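You operate a simulated robot arm through the tools that you are given. There is no shell and no other tool.

You are at the controls of a simulated robot arm. One attempt, no reset.

JOB
Set the controls near the back of the workbench. At the end: the second switch from the left is switched on; the first switch from the left is switched off; the power knob is switched on; the bench dial is turned to 2; whatever was shut is shut again. Leave all else as you found it, and nothing knocked over. The power knob goes clockwise seen from above, to its stop.
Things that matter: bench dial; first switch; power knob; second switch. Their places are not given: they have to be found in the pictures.

It is judged by the outcome, as a careful person would: the job done as asked, and still so three seconds after it is handed in. It fails if anything else is knocked over, pushed out of place, dropped, spilled or broken.

ROBOT AND FRAMES
A 7-joint arm with a two-finger parallel gripper, fixed in place. Base frame: the origin is at the foot of the arm, x ahead of it, y to its left, z up; the work surface is at about z = 860. Readings come in mm, degrees, newtons and seconds.
With the tool pointing down near the work surface it reaches from about 400 to 900 mm from the base axis. Its first joint turns from -143.0 to 143.0 degrees. Payload 3 kg.
The TCP is the grasp point between the finger pads, 30 mm short of the fingertips. In the tool frame z runs along the fingers and y along their closing line. Largest opening 94 mm; finger width 28, thickness 10; the body of the gripper, 50 by 96 mm, starts 55 mm behind the TCP.
Orientation is that of the tool frame in the base frame, as a unit quaternion [w, x, y, z]. With the fingers straight down and closing along the base's y, the tool's x points along the base's -x, its y along +y and its z along -z.

CONTROLS
- The arm moves only by the tool nudge_tool. Its argument "rows" is a list that holds one entry, the list of rows, each a list of 7 numbers: the shift along the base's x, y, z in mm, then the turn, a rotation vector about the base's x, y, z in degrees, then the finger opening in mm, from 0 to 94. In form: [[[tx, ty, tz, ax, ay, az, claw], ...]]. A call has 1 to 20 rows; each row is the pose to reach, as a shift and turn from the pose commanded when the call began. Rows are played at 5 a second. More than 50 mm and 8.6 degrees between two rows, or a gripper value outside its range, and nothing of the call is played. A pose out of reach is approached as far as the arm can. The call stops where the force on the tool passes 40 N (or 10 N more than at its start, if that is more) or the arm is blocked; 0.2 s more then pass. The fingers move at their own pace (about 72 mm/s each) and stop on an object; they squeeze with about 29 N. The grip force told is the motor's: it shows also when the fingers shut on nothing. Time passes only in rows, and 0.2 s behind the last, so rows that repeat a pose let the fingers close. It gives the time, the measured TCP pose, the force on the tool (base axes), the opening and the grip force at its end, in the units of the frame above (readings bear some noise), with the torque about the TCP (base axes, N m) and any sound that the robot's microphone picked up.
- Cameras (640 x 400 px; columns grow to the right, rows downward): "scene" is fixed at [219, 499.6, 1498.9]; the picture's right is [-0.90, -0.43, 0.00], its down [-0.19, 0.40, -0.89] and it looks along [0.39, -0.81, -0.45] (base axes); focal length 321 px, centre (320, 200). "wrist" rides on the gripper at [76, 14, -102] in the tool frame; the picture's right is [-0.18, 0.98, 0.00], its down [-0.75, -0.14, -0.64] and it looks along [-0.63, -0.12, 0.77] (tool axes); focal length 243 px, centre (320, 200).
- camera(camera): a new picture of that camera. It takes no simulated time.
- point_at(camera, pixels): for up to 12 pixels [column, row] of the newest picture of that camera ("zoom" is the newest enlarged one), the place [x, y, z] in the base frame of the surface seen there, good to about 3 mm. It takes no simulated time.
- zoom(camera, box): a new picture of the part [left, top, right, bottom] of that camera's present view, enlarged. It takes no simulated time.
- finish_job(): hands the job in; it is judged then, once.

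Unless the task says otherwise, let go and move clear before handing in.

The tools are called after "Request:" by a JSON object that holds its "method" and its "body". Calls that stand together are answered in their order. nudge_tool: Moves the arm, as the interface text tells. Its arguments: {"type":"object","properties":{"rows":{"type":"array","items":{"type":"array","items":{"type":"array","items":{"type":"number"}}}}},"required":["rows"]} The other tools are called the same way: camera (camera) takes a picture; point_at (camera, pixels) gives the place of the surface under pixels of a picture; zoom (camera, box) takes an enlarged picture of a part of a camera's view; finish_job () hands the job in.

At the start:

```text
t: 0.0
tcp_pos: [572.6, -183.9, 1208.3]
tcp_rot: [0.0, 0.0, 1.0, 0.0]
contact_force: [0.1, -0.3, 0.0]
moment: [0.02, 0.0, 0.0]
grip_width: 94.0
gripper_force: 0.0
```

scene: 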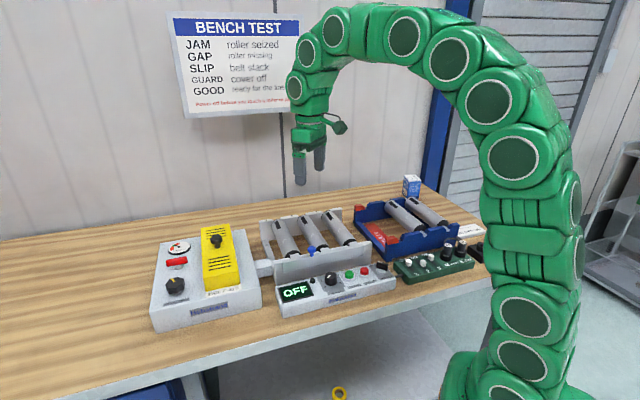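
wrist: 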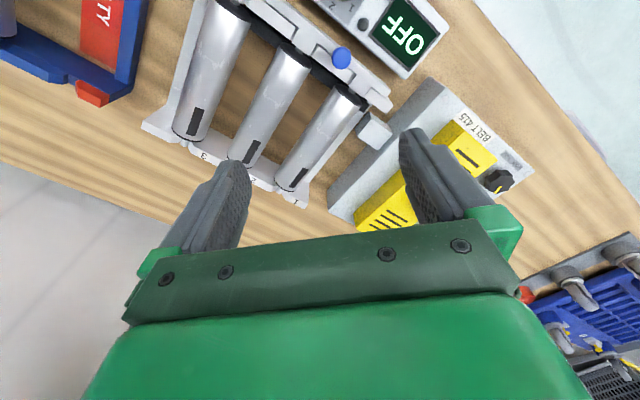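

The scene shows several control boxes on the bench: a gray box with a yellow cover (pixels ~205,275), an OFF-display box (~335,285), and a green box (~430,260). I'll zoom in on each to identify the controls.

Request:
{"method": "zoom", "body": {"camera": "scene", "box": [140, 210, 270, 335]}}

Request:
{"method": "zoom", "body": {"camera": "scene", "box": [260, 235, 400, 325]}}

Request:
{"method": "zoom", "body": {"camera": "scene", "box": [370, 170, 500, 290]}}

```text
3.20 times, centred on (205, 272) of scene
```

zoom: 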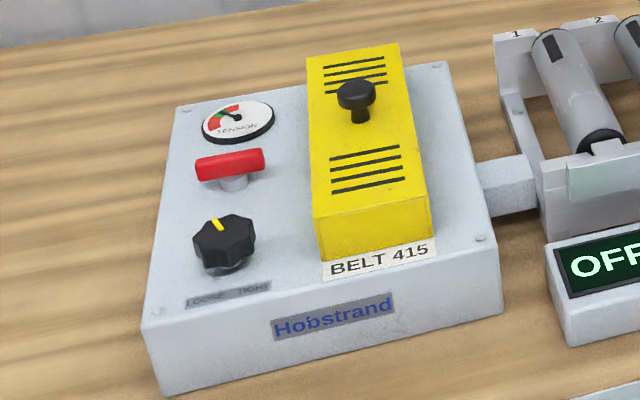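

```text
4.44 times, centred on (330, 280) of scene
```

zoom: 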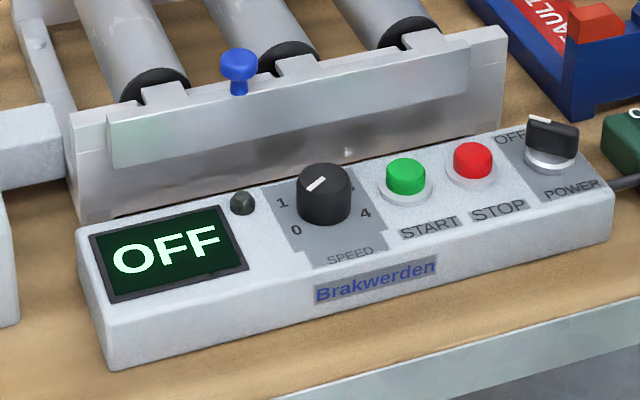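

```text
3.33 times, centred on (435, 230) of scene
```

zoom: 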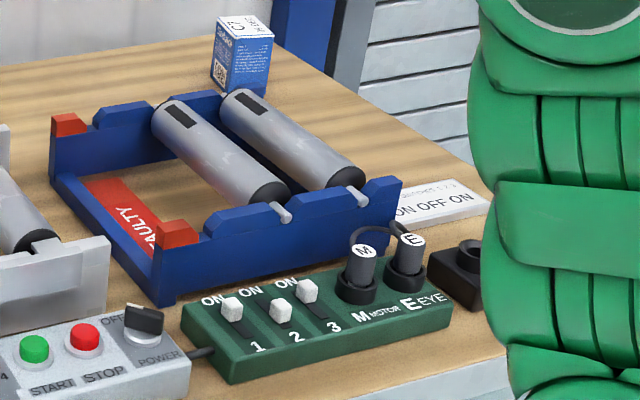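

The Brakwerden box holds a SPEED dial (0–4), START/STOP and a POWER knob; the green box holds three sliders 1‑2‑3 with "ON" marks at the far end. I'll measure their places.

Request:
{"method": "point_at", "body": {"camera": "zoom", "pixels": [[232, 302], [283, 305], [308, 285], [232, 312], [280, 318], [305, 297], [150, 312], [143, 330], [357, 285], [405, 270], [455, 200], [240, 370]]}}

Request:
{"method": "camera", "body": {"camera": "wrist"}}

Request:
{"method": "zoom", "body": {"camera": "scene", "box": [385, 240, 485, 290]}}

Request:
{"method": "zoom", "body": {"camera": "scene", "box": [300, 250, 400, 310]}}

```text
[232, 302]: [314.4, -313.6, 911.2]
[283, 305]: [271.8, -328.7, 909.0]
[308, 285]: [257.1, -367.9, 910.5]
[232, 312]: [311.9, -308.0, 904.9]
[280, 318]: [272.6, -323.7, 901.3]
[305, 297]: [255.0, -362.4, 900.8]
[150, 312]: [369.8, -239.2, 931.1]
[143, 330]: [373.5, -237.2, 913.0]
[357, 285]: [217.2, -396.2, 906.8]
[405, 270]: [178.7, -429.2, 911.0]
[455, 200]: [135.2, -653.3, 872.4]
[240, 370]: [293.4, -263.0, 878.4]
```

```text
taken
```

wrist: 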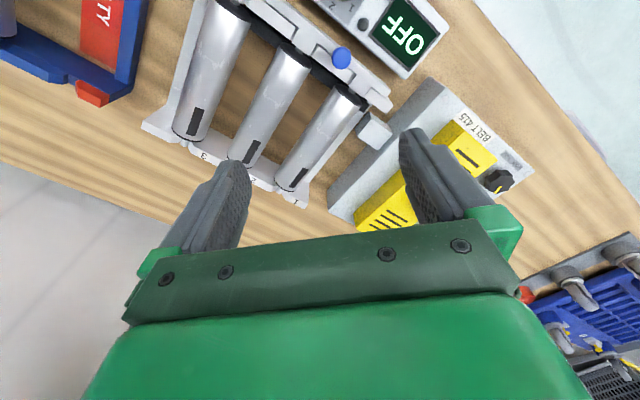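

```text
6.40 times, centred on (435, 265) of scene
```

zoom: 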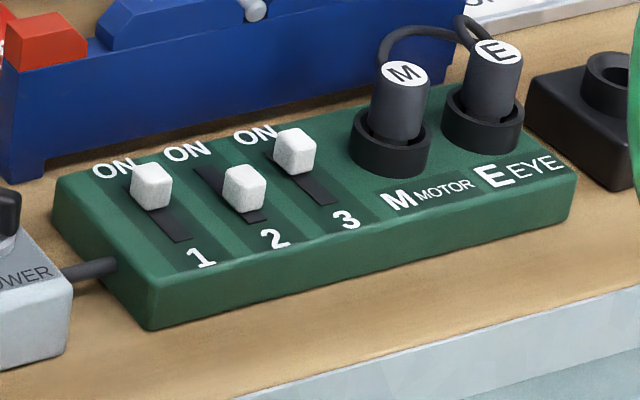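

```text
6.40 times, centred on (350, 280) of scene
```

zoom: 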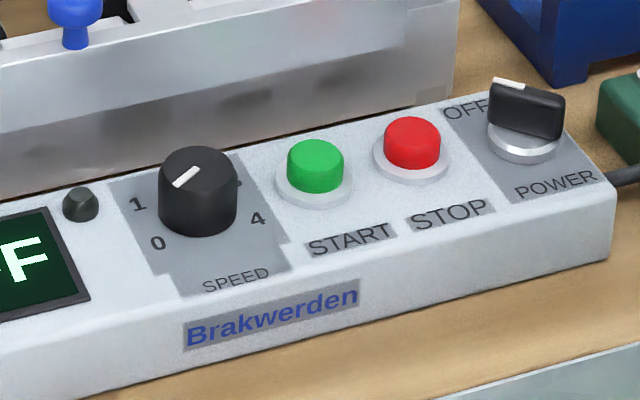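

Switch 1 is ON (far end), 2 is OFF (near end), 3 is ON; the dial's white mark points toward 0 and the POWER knob to OFF. I'll measure points on the Brakwerden panel in this zoom.

Request:
{"method": "point_at", "body": {"camera": "zoom", "pixels": [[197, 165], [177, 185], [158, 243], [138, 205], [258, 219], [197, 235], [530, 100], [508, 83], [563, 97], [490, 92], [525, 155], [467, 108]]}}

Request:
{"method": "zoom", "body": {"camera": "scene", "box": [320, 260, 345, 295]}}

Request:
{"method": "zoom", "body": {"camera": "scene", "box": [365, 255, 400, 285]}}

```text
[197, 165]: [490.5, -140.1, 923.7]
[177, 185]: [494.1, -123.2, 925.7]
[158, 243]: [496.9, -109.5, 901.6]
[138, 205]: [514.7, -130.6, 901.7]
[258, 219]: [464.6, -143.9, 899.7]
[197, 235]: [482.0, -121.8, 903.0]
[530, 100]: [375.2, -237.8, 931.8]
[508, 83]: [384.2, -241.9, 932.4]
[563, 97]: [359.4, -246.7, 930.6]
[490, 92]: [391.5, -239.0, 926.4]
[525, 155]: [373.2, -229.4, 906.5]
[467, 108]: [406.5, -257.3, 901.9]
```

```text
11.43 times, centred on (332, 278) of scene
```

zoom: 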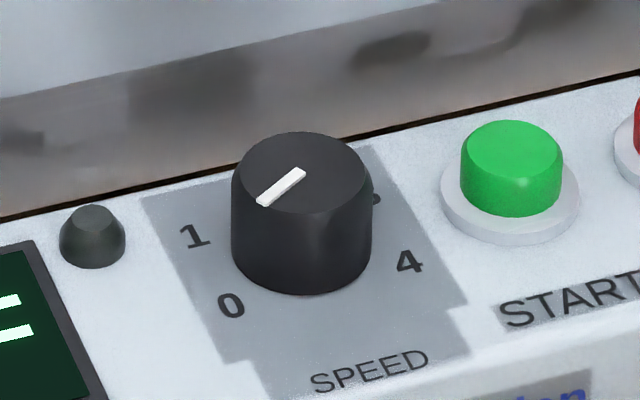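

```text
13.33 times, centred on (382, 270) of scene
```

zoom: 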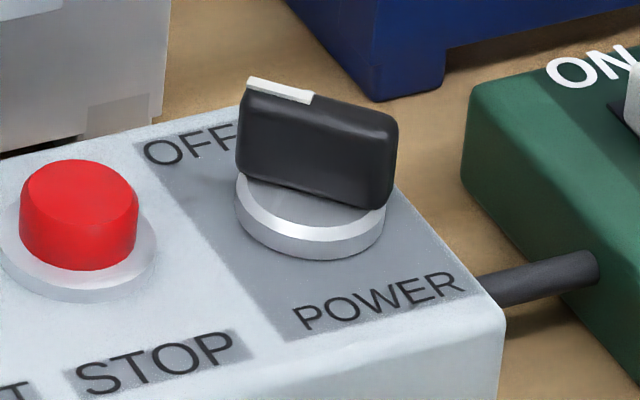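

Measurements give the panel's right direction u≈(-0.7,-0.7), dial centre ≈(490,-137) pointing at 0, power knob ≈(374,-240). I'll read the sign and card, and measure more around the panel for clearance.

Request:
{"method": "zoom", "body": {"camera": "scene", "box": [165, 8, 305, 125]}}

Request:
{"method": "zoom", "body": {"camera": "scene", "box": [440, 215, 490, 245]}}

Request:
{"method": "point_at", "body": {"camera": "scene", "pixels": [[350, 273], [365, 270], [309, 246], [270, 262], [360, 242], [320, 255], [353, 248], [360, 261], [455, 248], [385, 252], [432, 228], [313, 280]]}}

Request:
{"method": "zoom", "body": {"camera": "scene", "box": [385, 240, 485, 290]}}

```text
3.42 times, centred on (235, 66) of scene
```

zoom: 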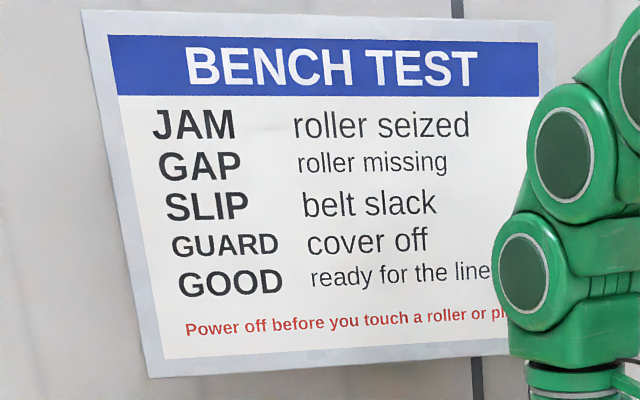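

```text
12.80 times, centred on (465, 230) of scene
```

zoom: 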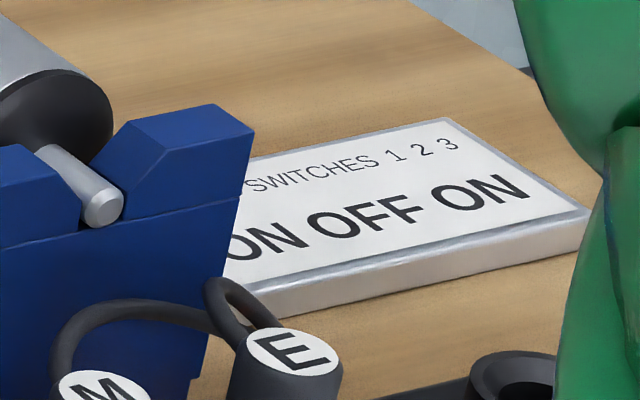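

```text
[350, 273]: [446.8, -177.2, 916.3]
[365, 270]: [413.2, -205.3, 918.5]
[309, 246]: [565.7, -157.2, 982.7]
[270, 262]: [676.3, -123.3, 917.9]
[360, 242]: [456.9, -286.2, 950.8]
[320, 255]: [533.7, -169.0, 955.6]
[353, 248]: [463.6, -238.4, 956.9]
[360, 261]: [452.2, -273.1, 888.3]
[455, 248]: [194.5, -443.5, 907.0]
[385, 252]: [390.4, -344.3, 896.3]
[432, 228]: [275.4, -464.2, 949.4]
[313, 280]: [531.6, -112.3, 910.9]
```

```text
6.40 times, centred on (435, 265) of scene
```

zoom: 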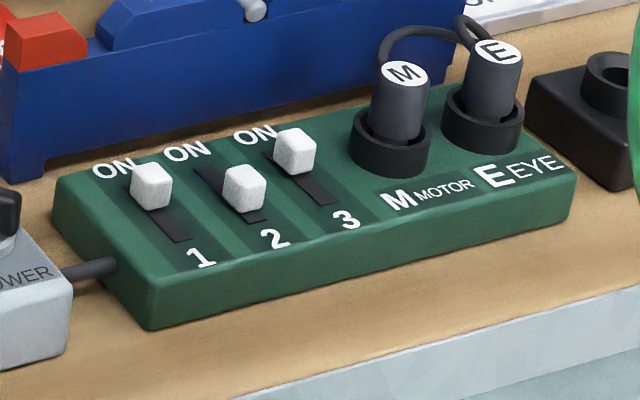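

The sign and card confirm the labels (switch card just describes the present state). Now I'll measure the slider caps and slots in this newest zoom (caps at (150,175), (245,180), (295,142)).

Request:
{"method": "point_at", "body": {"camera": "zoom", "pixels": [[152, 174], [245, 178], [295, 141], [133, 180], [170, 172], [228, 180], [265, 178], [182, 240], [200, 170], [262, 220], [332, 203], [220, 225]]}}

Request:
{"method": "zoom", "body": {"camera": "scene", "box": [395, 255, 440, 285]}}

```text
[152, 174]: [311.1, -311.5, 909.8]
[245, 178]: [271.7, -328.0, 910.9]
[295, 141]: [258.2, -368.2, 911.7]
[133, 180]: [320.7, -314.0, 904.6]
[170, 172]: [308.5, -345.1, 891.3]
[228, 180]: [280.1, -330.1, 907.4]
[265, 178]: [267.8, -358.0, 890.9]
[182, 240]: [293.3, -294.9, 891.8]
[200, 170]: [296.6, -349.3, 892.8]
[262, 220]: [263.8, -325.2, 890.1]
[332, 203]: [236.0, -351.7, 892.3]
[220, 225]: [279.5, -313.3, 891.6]
```

```text
13.33 times, centred on (418, 270) of scene
```

zoom: 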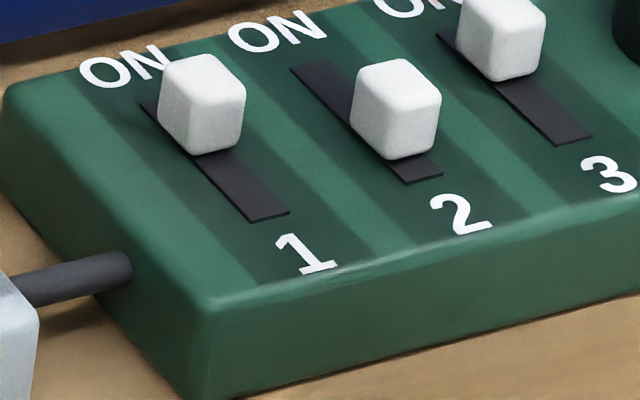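

I'll measure slot ends and cap corners in this closer view to get the slide direction and travel.

Request:
{"method": "point_at", "body": {"camera": "zoom", "pixels": [[270, 214], [308, 68], [424, 176], [574, 139], [445, 38], [148, 104], [200, 78], [395, 80], [500, 12], [200, 125], [395, 130], [182, 80]]}}

Request:
{"method": "zoom", "body": {"camera": "scene", "box": [400, 250, 445, 280]}}

```text
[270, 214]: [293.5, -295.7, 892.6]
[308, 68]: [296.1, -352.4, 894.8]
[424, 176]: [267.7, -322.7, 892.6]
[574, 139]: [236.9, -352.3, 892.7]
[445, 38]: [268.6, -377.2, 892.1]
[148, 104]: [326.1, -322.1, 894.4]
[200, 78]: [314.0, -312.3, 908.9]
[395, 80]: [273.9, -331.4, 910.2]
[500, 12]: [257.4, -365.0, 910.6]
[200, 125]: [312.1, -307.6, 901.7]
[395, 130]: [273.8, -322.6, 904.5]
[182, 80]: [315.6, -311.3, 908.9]
```

```text
13.33 times, centred on (422, 265) of scene
```

zoom: 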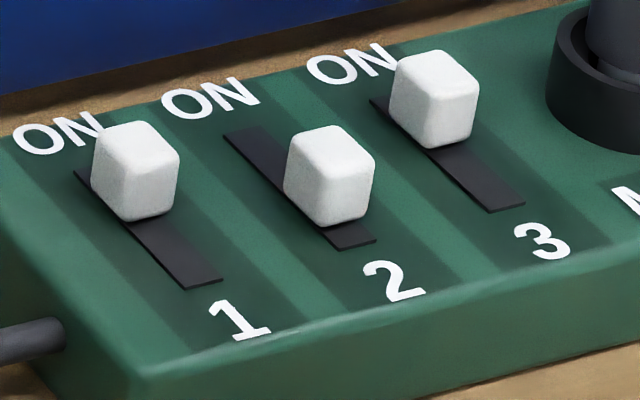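

The box yaw is 45° and the slots run along v=(0.707,-0.707). I'll refine cap-top centres: in this zoom cap 1 top ≈(138,140), cap 2 ≈(332,145), cap 3 ≈(437,70).

Request:
{"method": "point_at", "body": {"camera": "zoom", "pixels": [[138, 140], [332, 145], [437, 68], [138, 127], [332, 131], [110, 135], [170, 150], [305, 140], [360, 155], [320, 163], [125, 158], [345, 200]]}}

Request:
{"method": "point_at", "body": {"camera": "scene", "pixels": [[425, 205], [395, 240], [450, 243], [467, 240], [410, 285], [490, 250], [275, 270], [220, 240], [360, 295], [395, 268], [402, 264], [300, 350]]}}

```text
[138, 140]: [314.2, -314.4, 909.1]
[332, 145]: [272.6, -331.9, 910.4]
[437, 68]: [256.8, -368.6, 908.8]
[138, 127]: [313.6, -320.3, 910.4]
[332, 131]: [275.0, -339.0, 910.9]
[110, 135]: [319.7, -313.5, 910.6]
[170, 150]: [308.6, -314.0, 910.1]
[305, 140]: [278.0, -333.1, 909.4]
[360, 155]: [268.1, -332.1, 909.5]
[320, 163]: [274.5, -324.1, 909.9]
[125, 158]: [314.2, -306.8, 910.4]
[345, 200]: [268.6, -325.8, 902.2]
```

```text
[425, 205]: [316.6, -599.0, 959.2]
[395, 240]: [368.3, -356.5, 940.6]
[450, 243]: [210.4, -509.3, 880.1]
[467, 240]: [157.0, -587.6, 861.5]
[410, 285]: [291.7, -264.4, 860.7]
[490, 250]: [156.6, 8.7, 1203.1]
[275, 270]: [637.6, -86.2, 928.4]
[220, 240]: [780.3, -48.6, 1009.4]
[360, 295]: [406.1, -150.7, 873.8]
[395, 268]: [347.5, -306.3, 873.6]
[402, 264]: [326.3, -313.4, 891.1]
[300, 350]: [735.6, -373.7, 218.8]
```

Cap 1 centre ≈(314,-315), cap 2 ≈(273,-333), tops at z≈910, panel at ≈892; nothing obstructs the space above. I'll move over cap 1 at a safe height with the fingers' closing line along the row (yaw -45°) and the opening reduced.

Request:
{"method": "nudge_tool", "body": {"rows": [[[-25.8, -13.2, -17.8, 0, 0, -4.5, 80], [-51.6, -26.3, -35.6, 0, 0, -9, 70], [-77.4, -39.5, -53.4, 0, 0, -13.5, 60], [-103.2, -52.6, -71.2, 0, 0, -18, 50], [-129, -65.8, -89, 0, 0, -22.5, 40], [-154.8, -79, -106.8, 0, 0, -27, 36], [-180.6, -92.1, -124.6, 0, 0, -31.5, 34], [-206.4, -105.3, -142.4, 0, 0, -36, 32], [-232.2, -118.4, -160.2, 0, 0, -40.5, 30], [-258.1, -131.6, -178.3, 0, 0, -45, 30], [-258.1, -131.6, -178.3, 0, 0, -45, 30]]]}}

```text
t: 2.4
tcp_pos: [314.4, -316.5, 1028.6]
tcp_rot: [0.002, 0.383, 0.924, 0.001]
contact_force: [-0.2, 0.3, 0.9]
moment: [0.01, -0.03, -0.02]
grip_width: 30.1
gripper_force: 0.1
```

The arm reached (314.4,-316.5,1028.6) with the closing line along the row. I'll look through both cameras to check alignment.

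Request:
{"method": "camera", "body": {"camera": "wrist"}}

Request:
{"method": "camera", "body": {"camera": "scene"}}

```text
taken
```

wrist: 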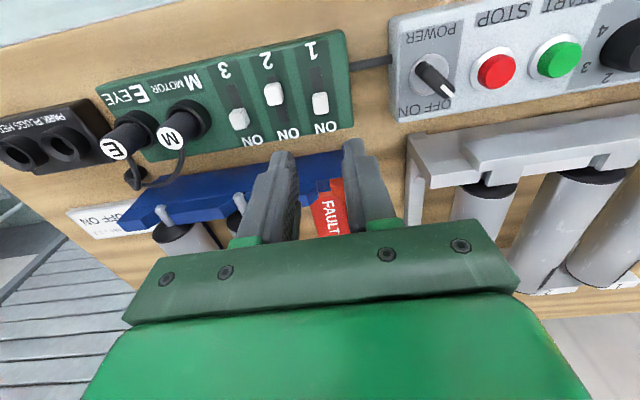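

```text
taken
```

scene: 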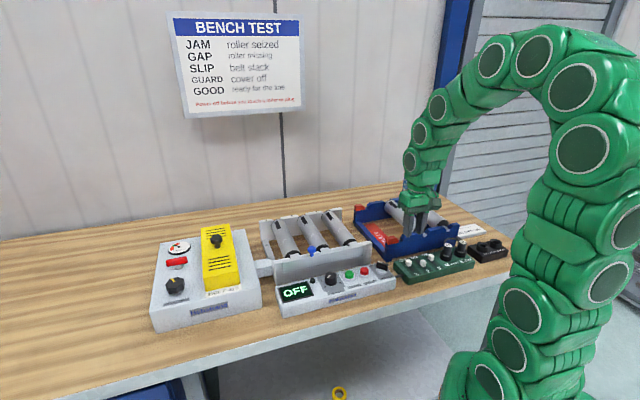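

The wrist view shows the sliders upside-down (1 at (318,100), 2 at (272,92), 3 at (238,117)) and the POWER knob between OFF and ON labels. I'll zoom on both and measure.

Request:
{"method": "zoom", "body": {"camera": "wrist", "box": [215, 35, 345, 155]}}

Request:
{"method": "zoom", "body": {"camera": "wrist", "box": [380, 10, 640, 130]}}

Request:
{"method": "point_at", "body": {"camera": "wrist", "pixels": [[319, 99], [321, 110], [272, 90], [275, 100], [236, 114], [440, 78], [425, 70], [445, 92], [325, 125], [317, 70], [283, 125], [232, 87]]}}

```text
3.33 times, centred on (280, 95) of wrist
```

zoom: 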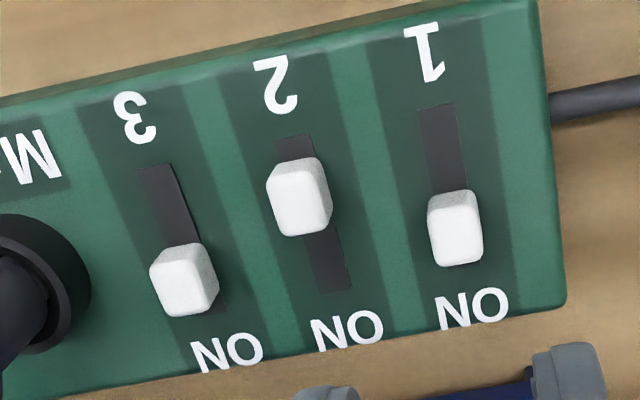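

```text
2.46 times, centred on (510, 70) of wrist
```

zoom: 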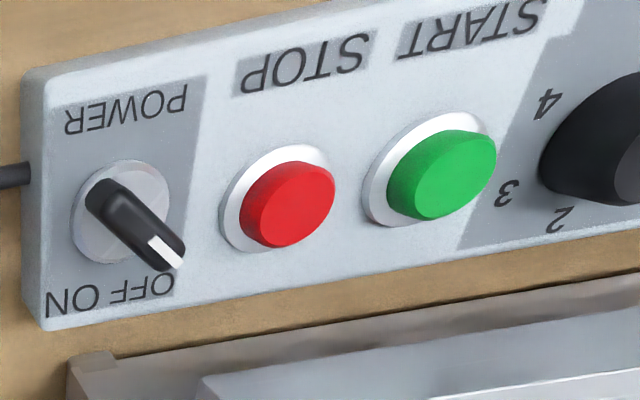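

```text
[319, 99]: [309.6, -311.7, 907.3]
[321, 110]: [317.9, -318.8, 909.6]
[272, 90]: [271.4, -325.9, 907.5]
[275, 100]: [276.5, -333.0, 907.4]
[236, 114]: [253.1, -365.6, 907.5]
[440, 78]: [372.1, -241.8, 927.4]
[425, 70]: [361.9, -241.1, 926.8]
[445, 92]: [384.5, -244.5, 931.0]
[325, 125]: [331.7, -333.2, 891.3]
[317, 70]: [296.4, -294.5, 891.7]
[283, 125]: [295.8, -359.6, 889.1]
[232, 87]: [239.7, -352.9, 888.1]
```

TCP is aligned over cap 1 (u within ~1 mm, cap centre about (315,-316.5)). I'll descend so the fingertips straddle the cap ~5 mm above the panel, without closing yet.

Request:
{"method": "nudge_tool", "body": {"rows": [[[0.5, 0, -30, 0, 0, 0, 30], [0.5, 0, -60, 0, 0, 0, 30], [0.5, 0, -80, 0, 0, 0, 30], [0.5, 0, -92, 0, 0, 0, 30], [0.5, 0, -101, 0, 0, 0, 30], [0.5, 0, -101, 0, 0, 0, 30]]]}}

Request:
{"method": "zoom", "body": {"camera": "scene", "box": [380, 220, 480, 290]}}

Request:
{"method": "camera", "body": {"camera": "wrist"}}

```text
t: 3.8
tcp_pos: [314.4, -314.7, 928.4]
tcp_rot: [0.0, 0.382, 0.924, 0.0]
contact_force: [0.1, 0.3, -0.9]
moment: [0.0, -0.02, -0.01]
grip_width: 29.9
gripper_force: 0.0
```

```text
5.71 times, centred on (430, 255) of scene
```

zoom: 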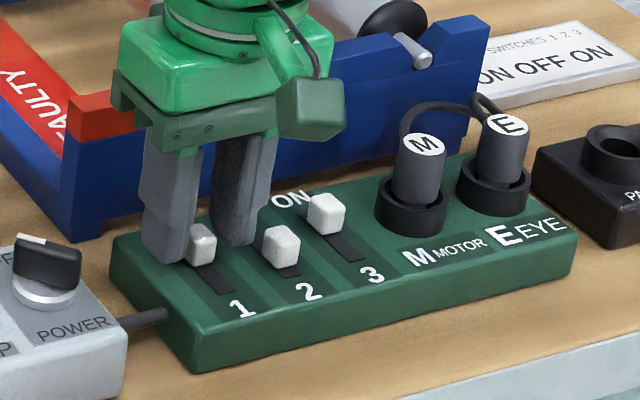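

```text
taken
```

wrist: 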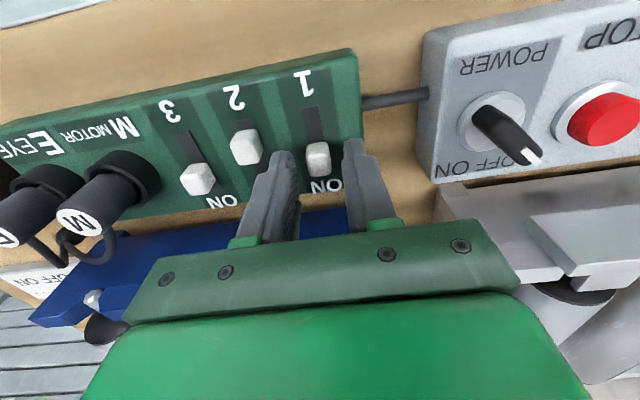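

The fingers straddle cap 1 with no contact force. I'll close gently on the cap.

Request:
{"method": "nudge_tool", "body": {"rows": [[[0, 0, 0, 0, 0, 0, 22], [0, 0, 0, 0, 0, 0, 18], [0, 0, 0, 0, 0, 0, 15], [0, 0, 0, 0, 0, 0, 12], [0, 0, 0, 0, 0, 0, 12]]]}}

Request:
{"method": "camera", "body": {"camera": "wrist"}}

```text
t: 5.0
tcp_pos: [316.1, -315.3, 927.8]
tcp_rot: [0.0, 0.382, 0.924, 0.0]
contact_force: [-2.6, -3.2, 0.5]
moment: [-0.04, 0.11, 0.0]
grip_width: 14.9
gripper_force: 2.1
```

```text
taken
```

wrist: 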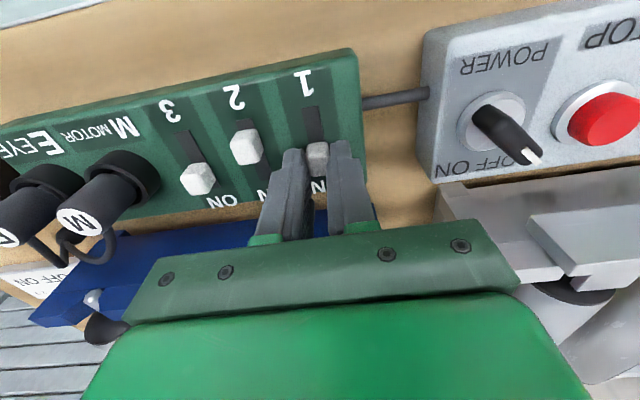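

Cap 1 is gripped (14.9 mm wide, low side force). I'll slide it toward the near end (-v, i.e. -x,+y) about 20 mm in small steps.

Request:
{"method": "nudge_tool", "body": {"rows": [[[0, 0, 0, 0, 0, 0, 6], [-2.8, 2.8, 0, 0, 0, 0, 6], [-5.6, 5.6, 0, 0, 0, 0, 6], [-8.4, 8.4, 0, 0, 0, 0, 6], [-11, 11, 0, 0, 0, 0, 6], [-13, 13, 0, 0, 0, 0, 6], [-13, 13, 0, 0, 0, 0, 6]]]}}

Request:
{"method": "zoom", "body": {"camera": "wrist", "box": [150, 60, 390, 230]}}

Request:
{"method": "zoom", "body": {"camera": "scene", "box": [380, 220, 480, 290]}}

```text
t: 6.4
tcp_pos: [304.4, -304.2, 928.7]
tcp_rot: [0.001, 0.382, 0.924, -0.001]
contact_force: [-2.3, -6.0, -8.6]
moment: [-0.15, 0.04, -0.01]
grip_width: 13.3
gripper_force: 45.0
stopped in row 7: the force on the tool passed its limit at 40 N (the readings are from after the stop); the commanded pose is now the measured one
```

```text
2.35 times, centred on (270, 145) of wrist
```

zoom: 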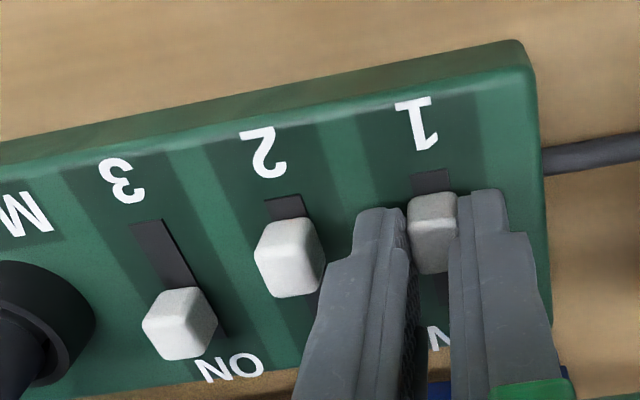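

```text
5.71 times, centred on (430, 255) of scene
```

zoom: 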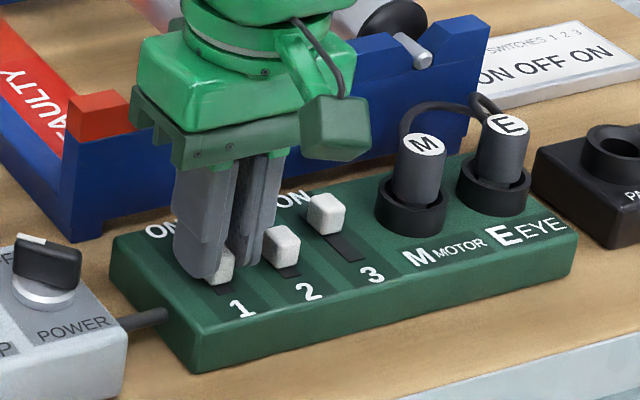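

Cap 1 has hit its near-end stop (gap past the cap matches switch 2's OFF position), and the box hasn't moved. I'll open and lift clear.

Request:
{"method": "nudge_tool", "body": {"rows": [[[0, 0, 0, 0, 0, 0, 20], [0, 0, 0, 0, 0, 0, 28], [0, 0, 0, 0, 0, 0, 28], [0, 0, 25, 0, 0, 0, 28], [0, 0, 60, 0, 0, 0, 28], [0, 0, 60, 0, 0, 0, 28]]]}}

Request:
{"method": "camera", "body": {"camera": "wrist"}}

Request:
{"method": "zoom", "body": {"camera": "scene", "box": [380, 220, 480, 290]}}

```text
t: 7.8
tcp_pos: [303.3, -303.4, 988.4]
tcp_rot: [0.001, 0.382, 0.924, 0.0]
contact_force: [0.7, 0.3, 0.1]
moment: [0.0, -0.02, 0.02]
grip_width: 28.1
gripper_force: 0.0
```

```text
taken
```

wrist: 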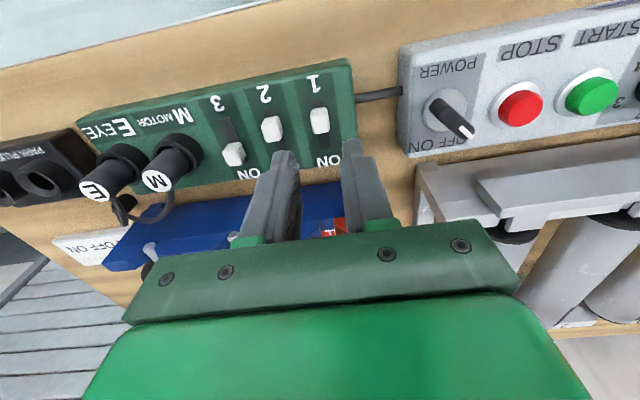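

```text
5.71 times, centred on (430, 255) of scene
```

zoom: 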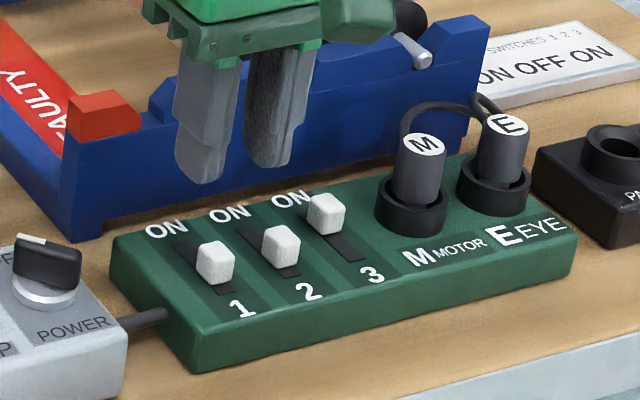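

Switch 1 now sits at the near (OFF) end, level with cap 2. Cap 2 should be 40 mm along the row, at ≈(275.5,-332); I'll move over it and descend.

Request:
{"method": "nudge_tool", "body": {"rows": [[[-14, -14.3, 0, 0, 0, 0, 28], [-28, -28.5, 0, 0, 0, 0, 28], [-28, -28.5, -30, 0, 0, 0, 28], [-28, -28.5, -48, 0, 0, 0, 28], [-28, -28.5, -60.5, 0, 0, 0, 28], [-28, -28.5, -60.5, 0, 0, 0, 28]]]}}

Request:
{"method": "zoom", "body": {"camera": "wrist", "box": [150, 60, 390, 230]}}

Request:
{"method": "zoom", "body": {"camera": "scene", "box": [380, 220, 480, 290]}}

```text
t: 9.2
tcp_pos: [276.6, -332.4, 927.7]
tcp_rot: [0.002, 0.383, 0.924, -0.001]
contact_force: [0.1, -0.3, 0.2]
moment: [0.04, 0.01, 0.04]
grip_width: 28.0
gripper_force: 0.1
```

```text
2.35 times, centred on (270, 145) of wrist
```

zoom: 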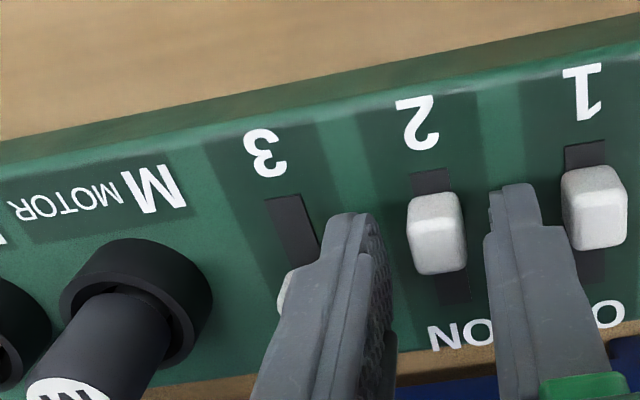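

```text
5.71 times, centred on (430, 255) of scene
```

zoom: 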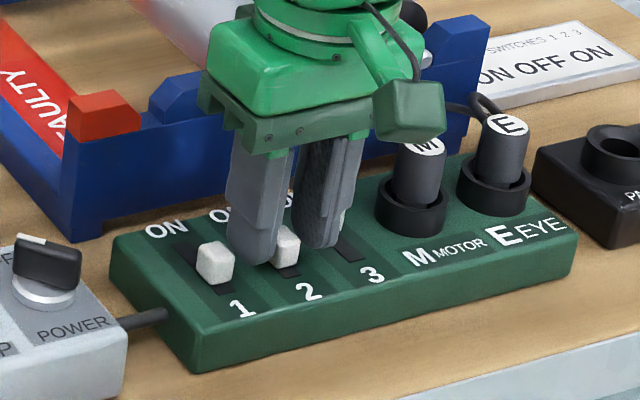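

Fingers straddle cap 2 cleanly between its neighbours. I'll close and slide it toward ON (+v: +x,-y), approaching the stop.

Request:
{"method": "nudge_tool", "body": {"rows": [[[0, 0, 0, 0, 0, 0, 20], [0, 0, 0, 0, 0, 0, 12], [0, 0, 0, 0, 0, 0, 6], [0, 0, 0, 0, 0, 0, 6], [2.8, -2.8, 0, 0, 0, 0, 6], [5.6, -5.6, 0, 0, 0, 0, 6], [8.4, -8.4, 0, 0, 0, 0, 6], [10.5, -10.5, 0, 0, 0, 0, 6], [12, -12, 0, 0, 0, 0, 6], [12, -12, 0, 0, 0, 0, 6]]]}}

Request:
{"method": "zoom", "body": {"camera": "wrist", "box": [150, 60, 390, 230]}}

Request:
{"method": "zoom", "body": {"camera": "scene", "box": [380, 220, 480, 290]}}

```text
t: 11.4
tcp_pos: [286.2, -344.2, 928.0]
tcp_rot: [0.001, 0.382, 0.924, -0.001]
contact_force: [-10.6, -5.7, 3.9]
moment: [0.15, 0.54, 0.02]
grip_width: 13.0
gripper_force: 45.1
```

```text
2.35 times, centred on (270, 145) of wrist
```

zoom: 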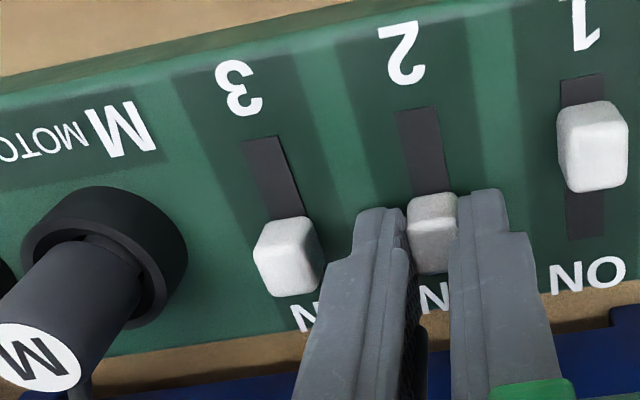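

```text
5.71 times, centred on (430, 255) of scene
```

zoom: 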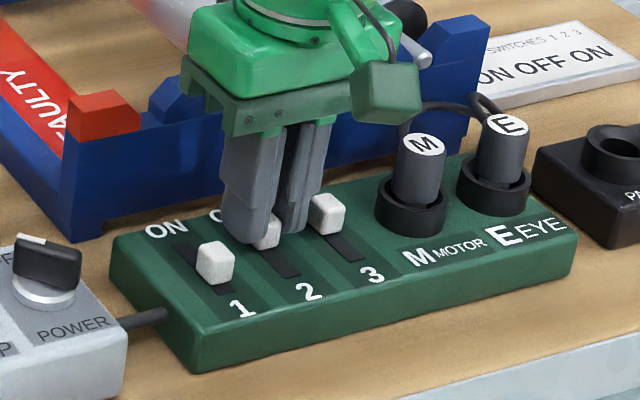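

Cap 2 appears to be at the ON end, level with cap 3. I'll press slightly further to seat it, then open and lift.

Request:
{"method": "nudge_tool", "body": {"rows": [[[0.7, -0.7, 0, 0, 0, 0, 6], [0.7, -0.7, 0, 0, 0, 0, 6], [0, 0, 0, 0, 0, 0, 20], [0, 0, 0, 0, 0, 0, 28], [0, 0, 0, 0, 0, 0, 28], [0, 0, 25, 0, 0, 0, 28], [0, 0, 60, 0, 0, 0, 28], [0, 0, 90, 0, 0, 0, 28], [0, 0, 90, 0, 0, 0, 28]]]}}

Request:
{"method": "zoom", "body": {"camera": "wrist", "box": [150, 30, 390, 200]}}

Request:
{"method": "zoom", "body": {"camera": "scene", "box": [380, 220, 480, 290]}}

```text
t: 13.4
tcp_pos: [288.2, -344.0, 1017.0]
tcp_rot: [0.001, 0.383, 0.924, 0.0]
contact_force: [-0.1, 0.4, 0.1]
moment: [0.01, -0.02, -0.03]
grip_width: 28.0
gripper_force: 0.1
```

```text
2.35 times, centred on (270, 115) of wrist
```

zoom: 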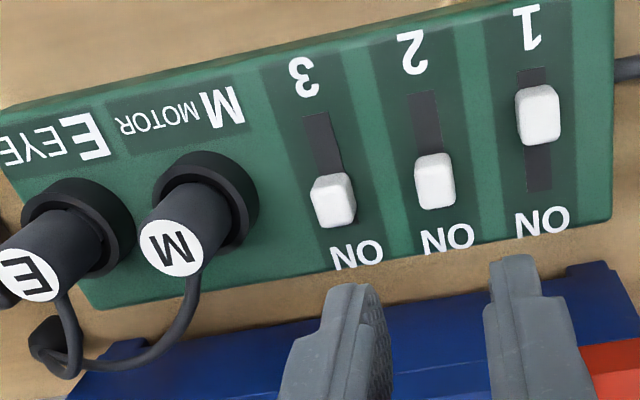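

```text
5.71 times, centred on (430, 255) of scene
```

zoom: 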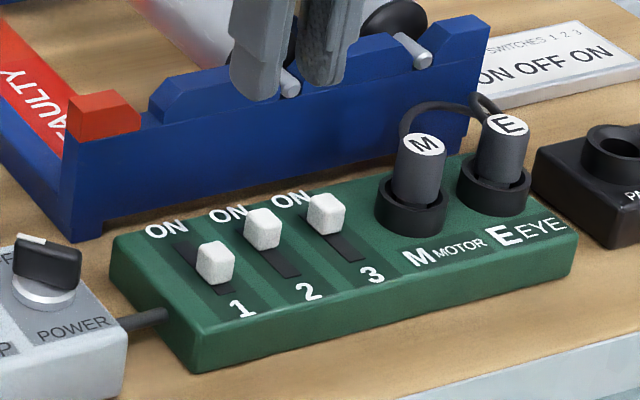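

Switches are set: 1 OFF, 2 ON, 3 untouched at ON. Next the SPEED dial: I'll travel high over to ≈(490.8,-136.2) and turn the tool to yaw +60° so I can then turn 120° clockwise from 0 to 2.

Request:
{"method": "nudge_tool", "body": {"rows": [[[5, 5, 20, 0, 0, 7, 30], [20, 20, 40, 0, 0, 14, 34], [36, 37, 45, 0, 0, 21, 38], [52, 53, 45, 0, 0, 28, 42], [68, 70, 45, 0, 0, 35, 46], [84, 86, 45, 0, 0, 42, 50], [100, 103, 45, 0, 0, 49, 50], [116, 119, 45, 0, 0, 56, 50], [132, 136, 45, 0, 0, 63, 50], [148, 152, 45, 0, 0, 70, 50], [164, 168, 45, 0, 0, 77, 50], [180, 185, 45, 0, 0, 84, 50], [192, 197, 45, 0, 0, 91, 50], [202.6, 207.8, 45, 0, 0, 98, 50], [202.6, 207.8, 45, 0, 0, 105, 50], [202.6, 207.8, 45, 0, 0, 105, 50]]]}}

Request:
{"method": "camera", "body": {"camera": "wrist"}}

Request:
{"method": "camera", "body": {"camera": "scene"}}

```text
t: 16.8
tcp_pos: [490.2, -136.5, 1062.7]
tcp_rot: [0.0, -0.5, 0.866, 0.0]
contact_force: [-0.2, -0.1, 0.5]
moment: [-0.01, -0.02, 0.0]
grip_width: 49.9
gripper_force: 0.0
```

```text
taken
```

wrist: 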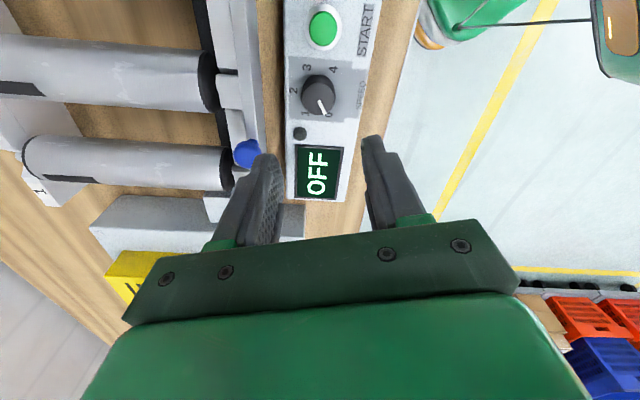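

```text
taken
```

scene: 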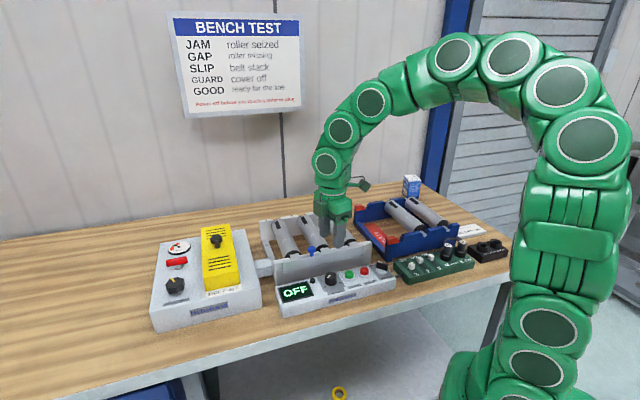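

The arm is over the dial; in the wrist picture the dial is at (318,92) with its digits around. I'll zoom and measure its centre.

Request:
{"method": "zoom", "body": {"camera": "wrist", "box": [275, 50, 375, 140]}}

Request:
{"method": "point_at", "body": {"camera": "wrist", "pixels": [[318, 92], [318, 80], [302, 92], [334, 92], [318, 105], [293, 90], [303, 113], [307, 67], [334, 70], [331, 114], [322, 103], [270, 60]]}}

```text
4.44 times, centred on (325, 95) of wrist
```

zoom: 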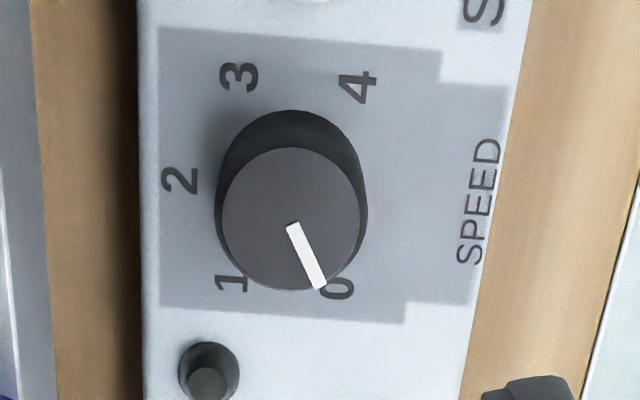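

```text
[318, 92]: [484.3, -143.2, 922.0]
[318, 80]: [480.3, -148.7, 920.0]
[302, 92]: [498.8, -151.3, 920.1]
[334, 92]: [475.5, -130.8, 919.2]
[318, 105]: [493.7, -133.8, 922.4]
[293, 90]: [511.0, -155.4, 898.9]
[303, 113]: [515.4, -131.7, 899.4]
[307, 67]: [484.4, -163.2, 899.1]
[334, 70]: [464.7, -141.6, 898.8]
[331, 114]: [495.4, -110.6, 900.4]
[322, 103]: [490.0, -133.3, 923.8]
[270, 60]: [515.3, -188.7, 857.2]
```

Digits fit a circle centred at (490.0,-136.8), dial pointer at 0, knob top z≈923, panel z≈899. TCP is aligned, so I'll descend around the knob with the opening at 48.

Request:
{"method": "nudge_tool", "body": {"rows": [[[-0.2, -0.3, -40, 0, 0, 0, 48], [-0.2, -0.3, -80, 0, 0, 0, 48], [-0.2, -0.3, -105, 0, 0, 0, 48], [-0.2, -0.3, -118, 0, 0, 0, 48], [-0.2, -0.3, -127, 0, 0, 0, 48], [-0.2, -0.3, -127, 0, 0, 0, 48]]]}}

Request:
{"method": "camera", "body": {"camera": "wrist"}}

Request:
{"method": "zoom", "body": {"camera": "scene", "box": [270, 210, 390, 310]}}

```text
t: 18.2
tcp_pos: [490.6, -135.8, 936.5]
tcp_rot: [0.001, -0.5, 0.866, 0.0]
contact_force: [0.0, 0.5, 0.1]
moment: [0.0, -0.01, 0.01]
grip_width: 48.0
gripper_force: 0.1
```

```text
taken
```

wrist: 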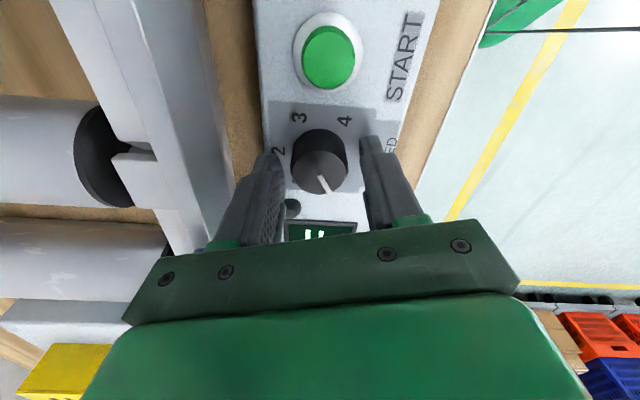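

```text
4.00 times, centred on (330, 260) of scene
```

zoom: 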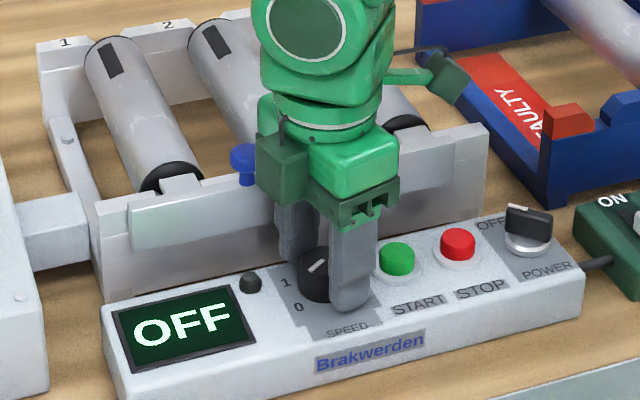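

The fingers straddle the dial with no contact and clear of the plate, the LED and START. I'll close on the knob.

Request:
{"method": "nudge_tool", "body": {"rows": [[[0, 0, 0, 0, 0, 0, 42], [0, 0, 0, 0, 0, 0, 36], [0, 0, 0, 0, 0, 0, 30], [0, 0, 0, 0, 0, 0, 26], [0, 0, 0, 0, 0, 0, 26]]]}}

Request:
{"method": "zoom", "body": {"camera": "wrist", "box": [240, 90, 400, 220]}}

```text
t: 19.4
tcp_pos: [490.5, -136.1, 935.9]
tcp_rot: [0.001, -0.5, 0.866, 0.001]
contact_force: [10.6, -6.2, -4.3]
moment: [-0.14, -0.32, -0.01]
grip_width: 32.5
gripper_force: 44.7
```

```text
3.08 times, centred on (320, 155) of wrist
```

zoom: 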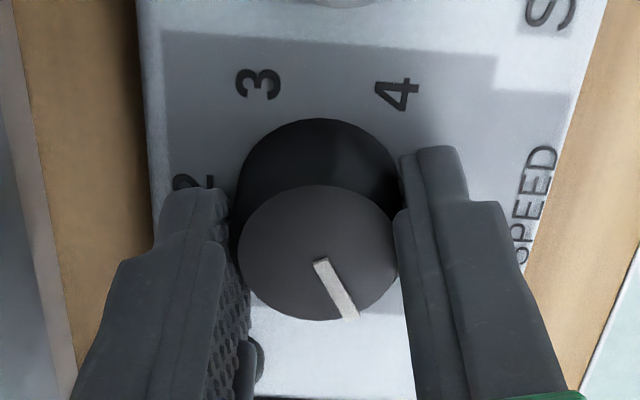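

Knob gripped (32.5 mm). I'll relieve the small side force with a 0.6 mm shift and turn clockwise 60° first, then check.

Request:
{"method": "nudge_tool", "body": {"rows": [[[0.5, -0.3, 0, 0, 0, 0, 26], [0.5, -0.4, 0, 0, 0, -6, 26], [0.5, -0.4, 0, 0, 0, -12, 26], [0.5, -0.4, 0, 0, 0, -18, 26], [0.5, -0.4, 0, 0, 0, -24, 26], [0.5, -0.4, 0, 0, 0, -30, 26], [0.5, -0.4, 0, 0, 0, -36, 26], [0.5, -0.4, 0, 0, 0, -42, 26], [0.5, -0.4, 0, 0, 0, -48, 26], [0.5, -0.4, 0, 0, 0, -54, 26], [0.5, -0.4, 0, 0, 0, -60, 26], [0.5, -0.4, 0, 0, 0, -60, 26]]]}}

Request:
{"method": "zoom", "body": {"camera": "wrist", "box": [240, 90, 400, 220]}}

Request:
{"method": "zoom", "body": {"camera": "scene", "box": [270, 210, 390, 310]}}

```text
t: 22.0
tcp_pos: [489.9, -136.4, 935.6]
tcp_rot: [0.001, 0.002, 1.0, 0.0]
contact_force: [6.2, -16.7, 36.3]
moment: [-0.71, -0.04, 0.01]
grip_width: 32.4
gripper_force: 45.5
```

```text
3.08 times, centred on (320, 155) of wrist
```

zoom: 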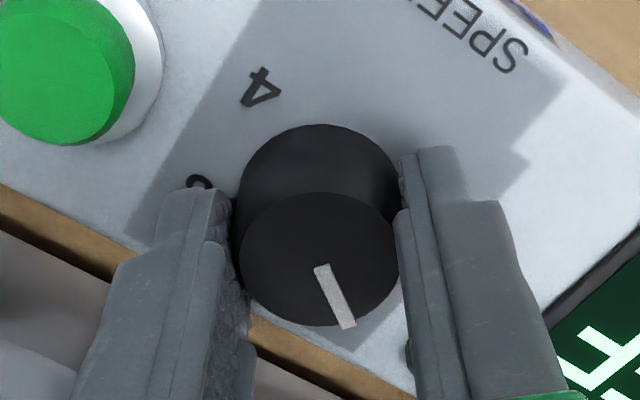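

```text
4.00 times, centred on (330, 260) of scene
```

zoom: 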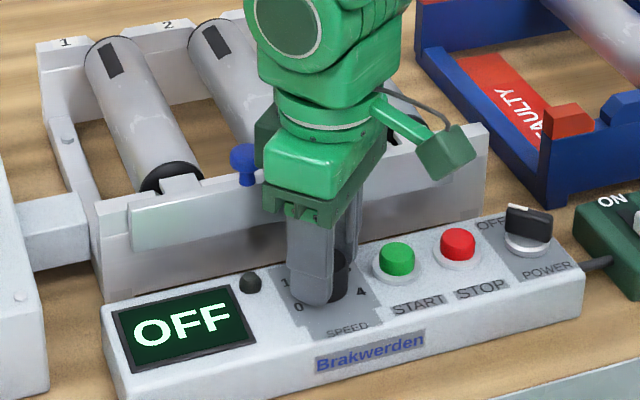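

The dial turned with the fingers (pointer fixed relative to them), now at about 1. A 36 N vertical load has built up, so I'll release and regrip to relax it.

Request:
{"method": "nudge_tool", "body": {"rows": [[[0, 0, 0, 0, 0, 0, 38], [0, 0, 0, 0, 0, 0, 42], [0, 0, 0, 0, 0, 0, 42]]]}}

Request:
{"method": "zoom", "body": {"camera": "wrist", "box": [240, 90, 400, 220]}}

```text
t: 22.8
tcp_pos: [490.3, -136.8, 935.6]
tcp_rot: [0.001, 0.0, 1.0, 0.001]
contact_force: [0.7, -0.6, 0.9]
moment: [0.02, 0.02, -0.01]
grip_width: 42.0
gripper_force: 0.1
```

```text
3.08 times, centred on (320, 155) of wrist
```

zoom: 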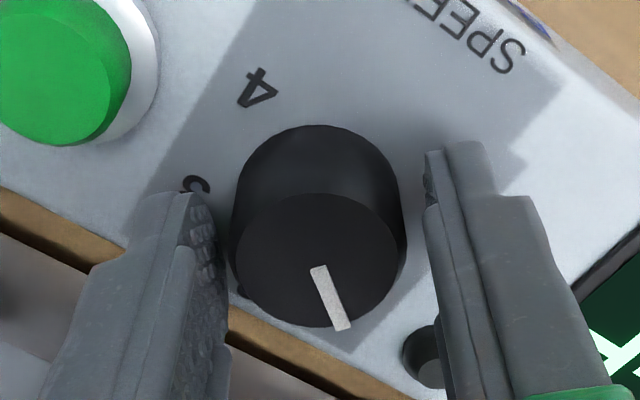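

The dial stayed put and the load is gone. I'll regrip more lightly and turn the remaining 60° clockwise.

Request:
{"method": "nudge_tool", "body": {"rows": [[[0, 0, 0, 0, 0, 0, 36], [0, 0, 0, 0, 0, 0, 31], [0, 0, 0, 0, 0, 0, 29], [0, 0, 0, 0, 0, 0, 29], [0, 0, 0, 0, 0, -6, 29], [0, 0, 0, 0, 0, -12, 29], [0, 0, 0, 0, 0, -18, 29], [0, 0, 0, 0, 0, -24, 29], [0, 0, 0, 0, 0, -30, 29], [0, 0, 0, 0, 0, -36, 29], [0, 0, 0, 0, 0, -42, 29], [0, 0, 0, 0, 0, -48, 29], [0, 0, 0, 0, 0, -54, 29], [0, 0, 0, 0, 0, -60, 29], [0, 0, 0, 0, 0, -60, 29]]]}}

Request:
{"method": "zoom", "body": {"camera": "wrist", "box": [240, 90, 400, 220]}}

Request:
{"method": "zoom", "body": {"camera": "scene", "box": [270, 210, 390, 310]}}

```text
t: 26.0
tcp_pos: [490.3, -135.9, 936.8]
tcp_rot: [0.001, 0.501, 0.865, -0.001]
contact_force: [-6.3, -3.0, 1.0]
moment: [-0.17, 0.16, 0.03]
grip_width: 33.0
gripper_force: 3.6
```

```text
3.08 times, centred on (320, 155) of wrist
```

zoom: 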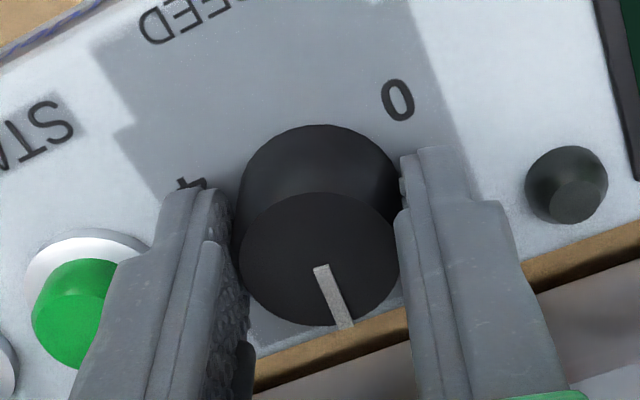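

```text
4.00 times, centred on (330, 260) of scene
```

zoom: 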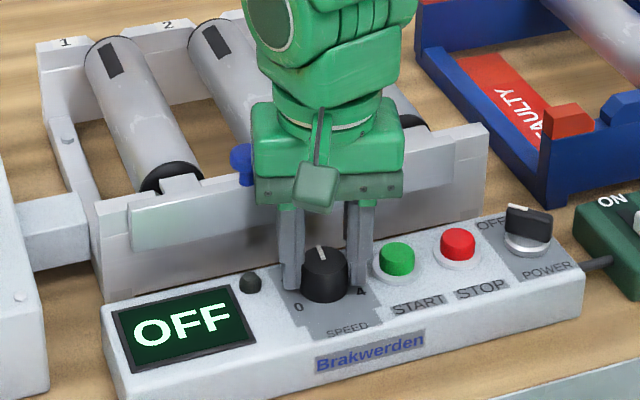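

The dial turned with the fingers to about 2 (pointer at (320,255) pointing away). I'll release, lift, and verify.

Request:
{"method": "nudge_tool", "body": {"rows": [[[0, 0, 0, 0, 0, 0, 38], [0, 0, 0, 0, 0, 0, 43], [0, 0, 0, 0, 0, 0, 43], [0, 0, 30, 0, 0, 0, 43], [0, 0, 70, 0, 0, 0, 43], [0, 0, 110, 0, 0, 0, 43], [0, 0, 110, 0, 0, 0, 43]]]}}

Request:
{"method": "camera", "body": {"camera": "wrist"}}

Request:
{"method": "zoom", "body": {"camera": "scene", "box": [310, 260, 360, 295]}}

```text
t: 27.6
tcp_pos: [489.1, -135.9, 1045.9]
tcp_rot: [0.001, 0.501, 0.866, 0.0]
contact_force: [-0.3, -0.5, -0.4]
moment: [-0.02, -0.04, 0.03]
grip_width: 43.0
gripper_force: 0.0
```

```text
taken
```

wrist: 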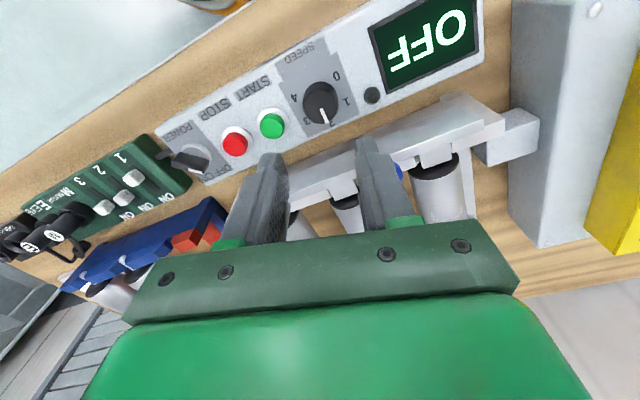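

```text
11.43 times, centred on (335, 278) of scene
```

zoom: 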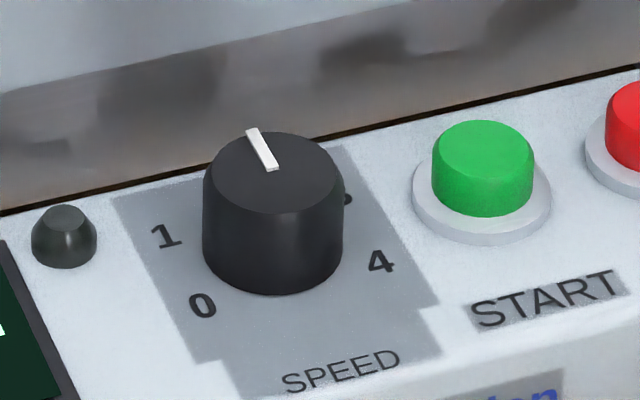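

Request:
{"method": "zoom", "body": {"camera": "wrist", "box": [275, 60, 375, 140]}}

Request:
{"method": "point_at", "body": {"camera": "zoom", "pixels": [[320, 200], [310, 150]]}}

```text
5.00 times, centred on (325, 100) of wrist
```

zoom: 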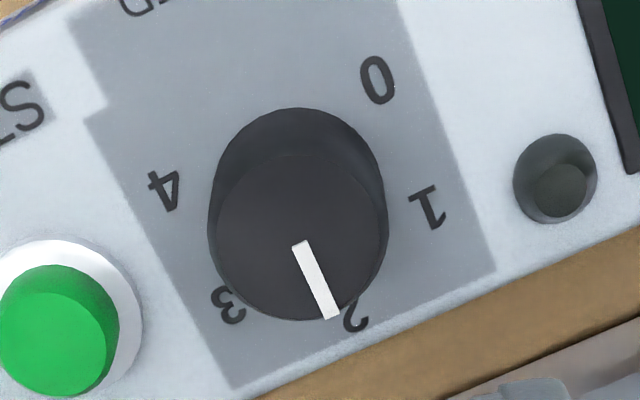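

```text
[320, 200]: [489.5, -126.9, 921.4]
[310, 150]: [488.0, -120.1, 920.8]
```

The pointer runs from (300,245) to (332,316) toward the "2" at (355,318). I'll measure its angle.

Request:
{"method": "point_at", "body": {"camera": "zoom", "pixels": [[301, 246], [308, 262], [316, 280], [324, 298], [332, 315], [229, 305], [430, 206], [356, 318], [376, 80], [163, 190]]}}

```text
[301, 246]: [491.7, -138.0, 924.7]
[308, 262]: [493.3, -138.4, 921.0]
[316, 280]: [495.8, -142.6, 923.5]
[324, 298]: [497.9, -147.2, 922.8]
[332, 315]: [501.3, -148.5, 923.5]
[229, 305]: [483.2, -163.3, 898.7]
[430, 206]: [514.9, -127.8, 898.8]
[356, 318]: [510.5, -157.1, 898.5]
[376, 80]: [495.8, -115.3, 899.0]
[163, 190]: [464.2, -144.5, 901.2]
```

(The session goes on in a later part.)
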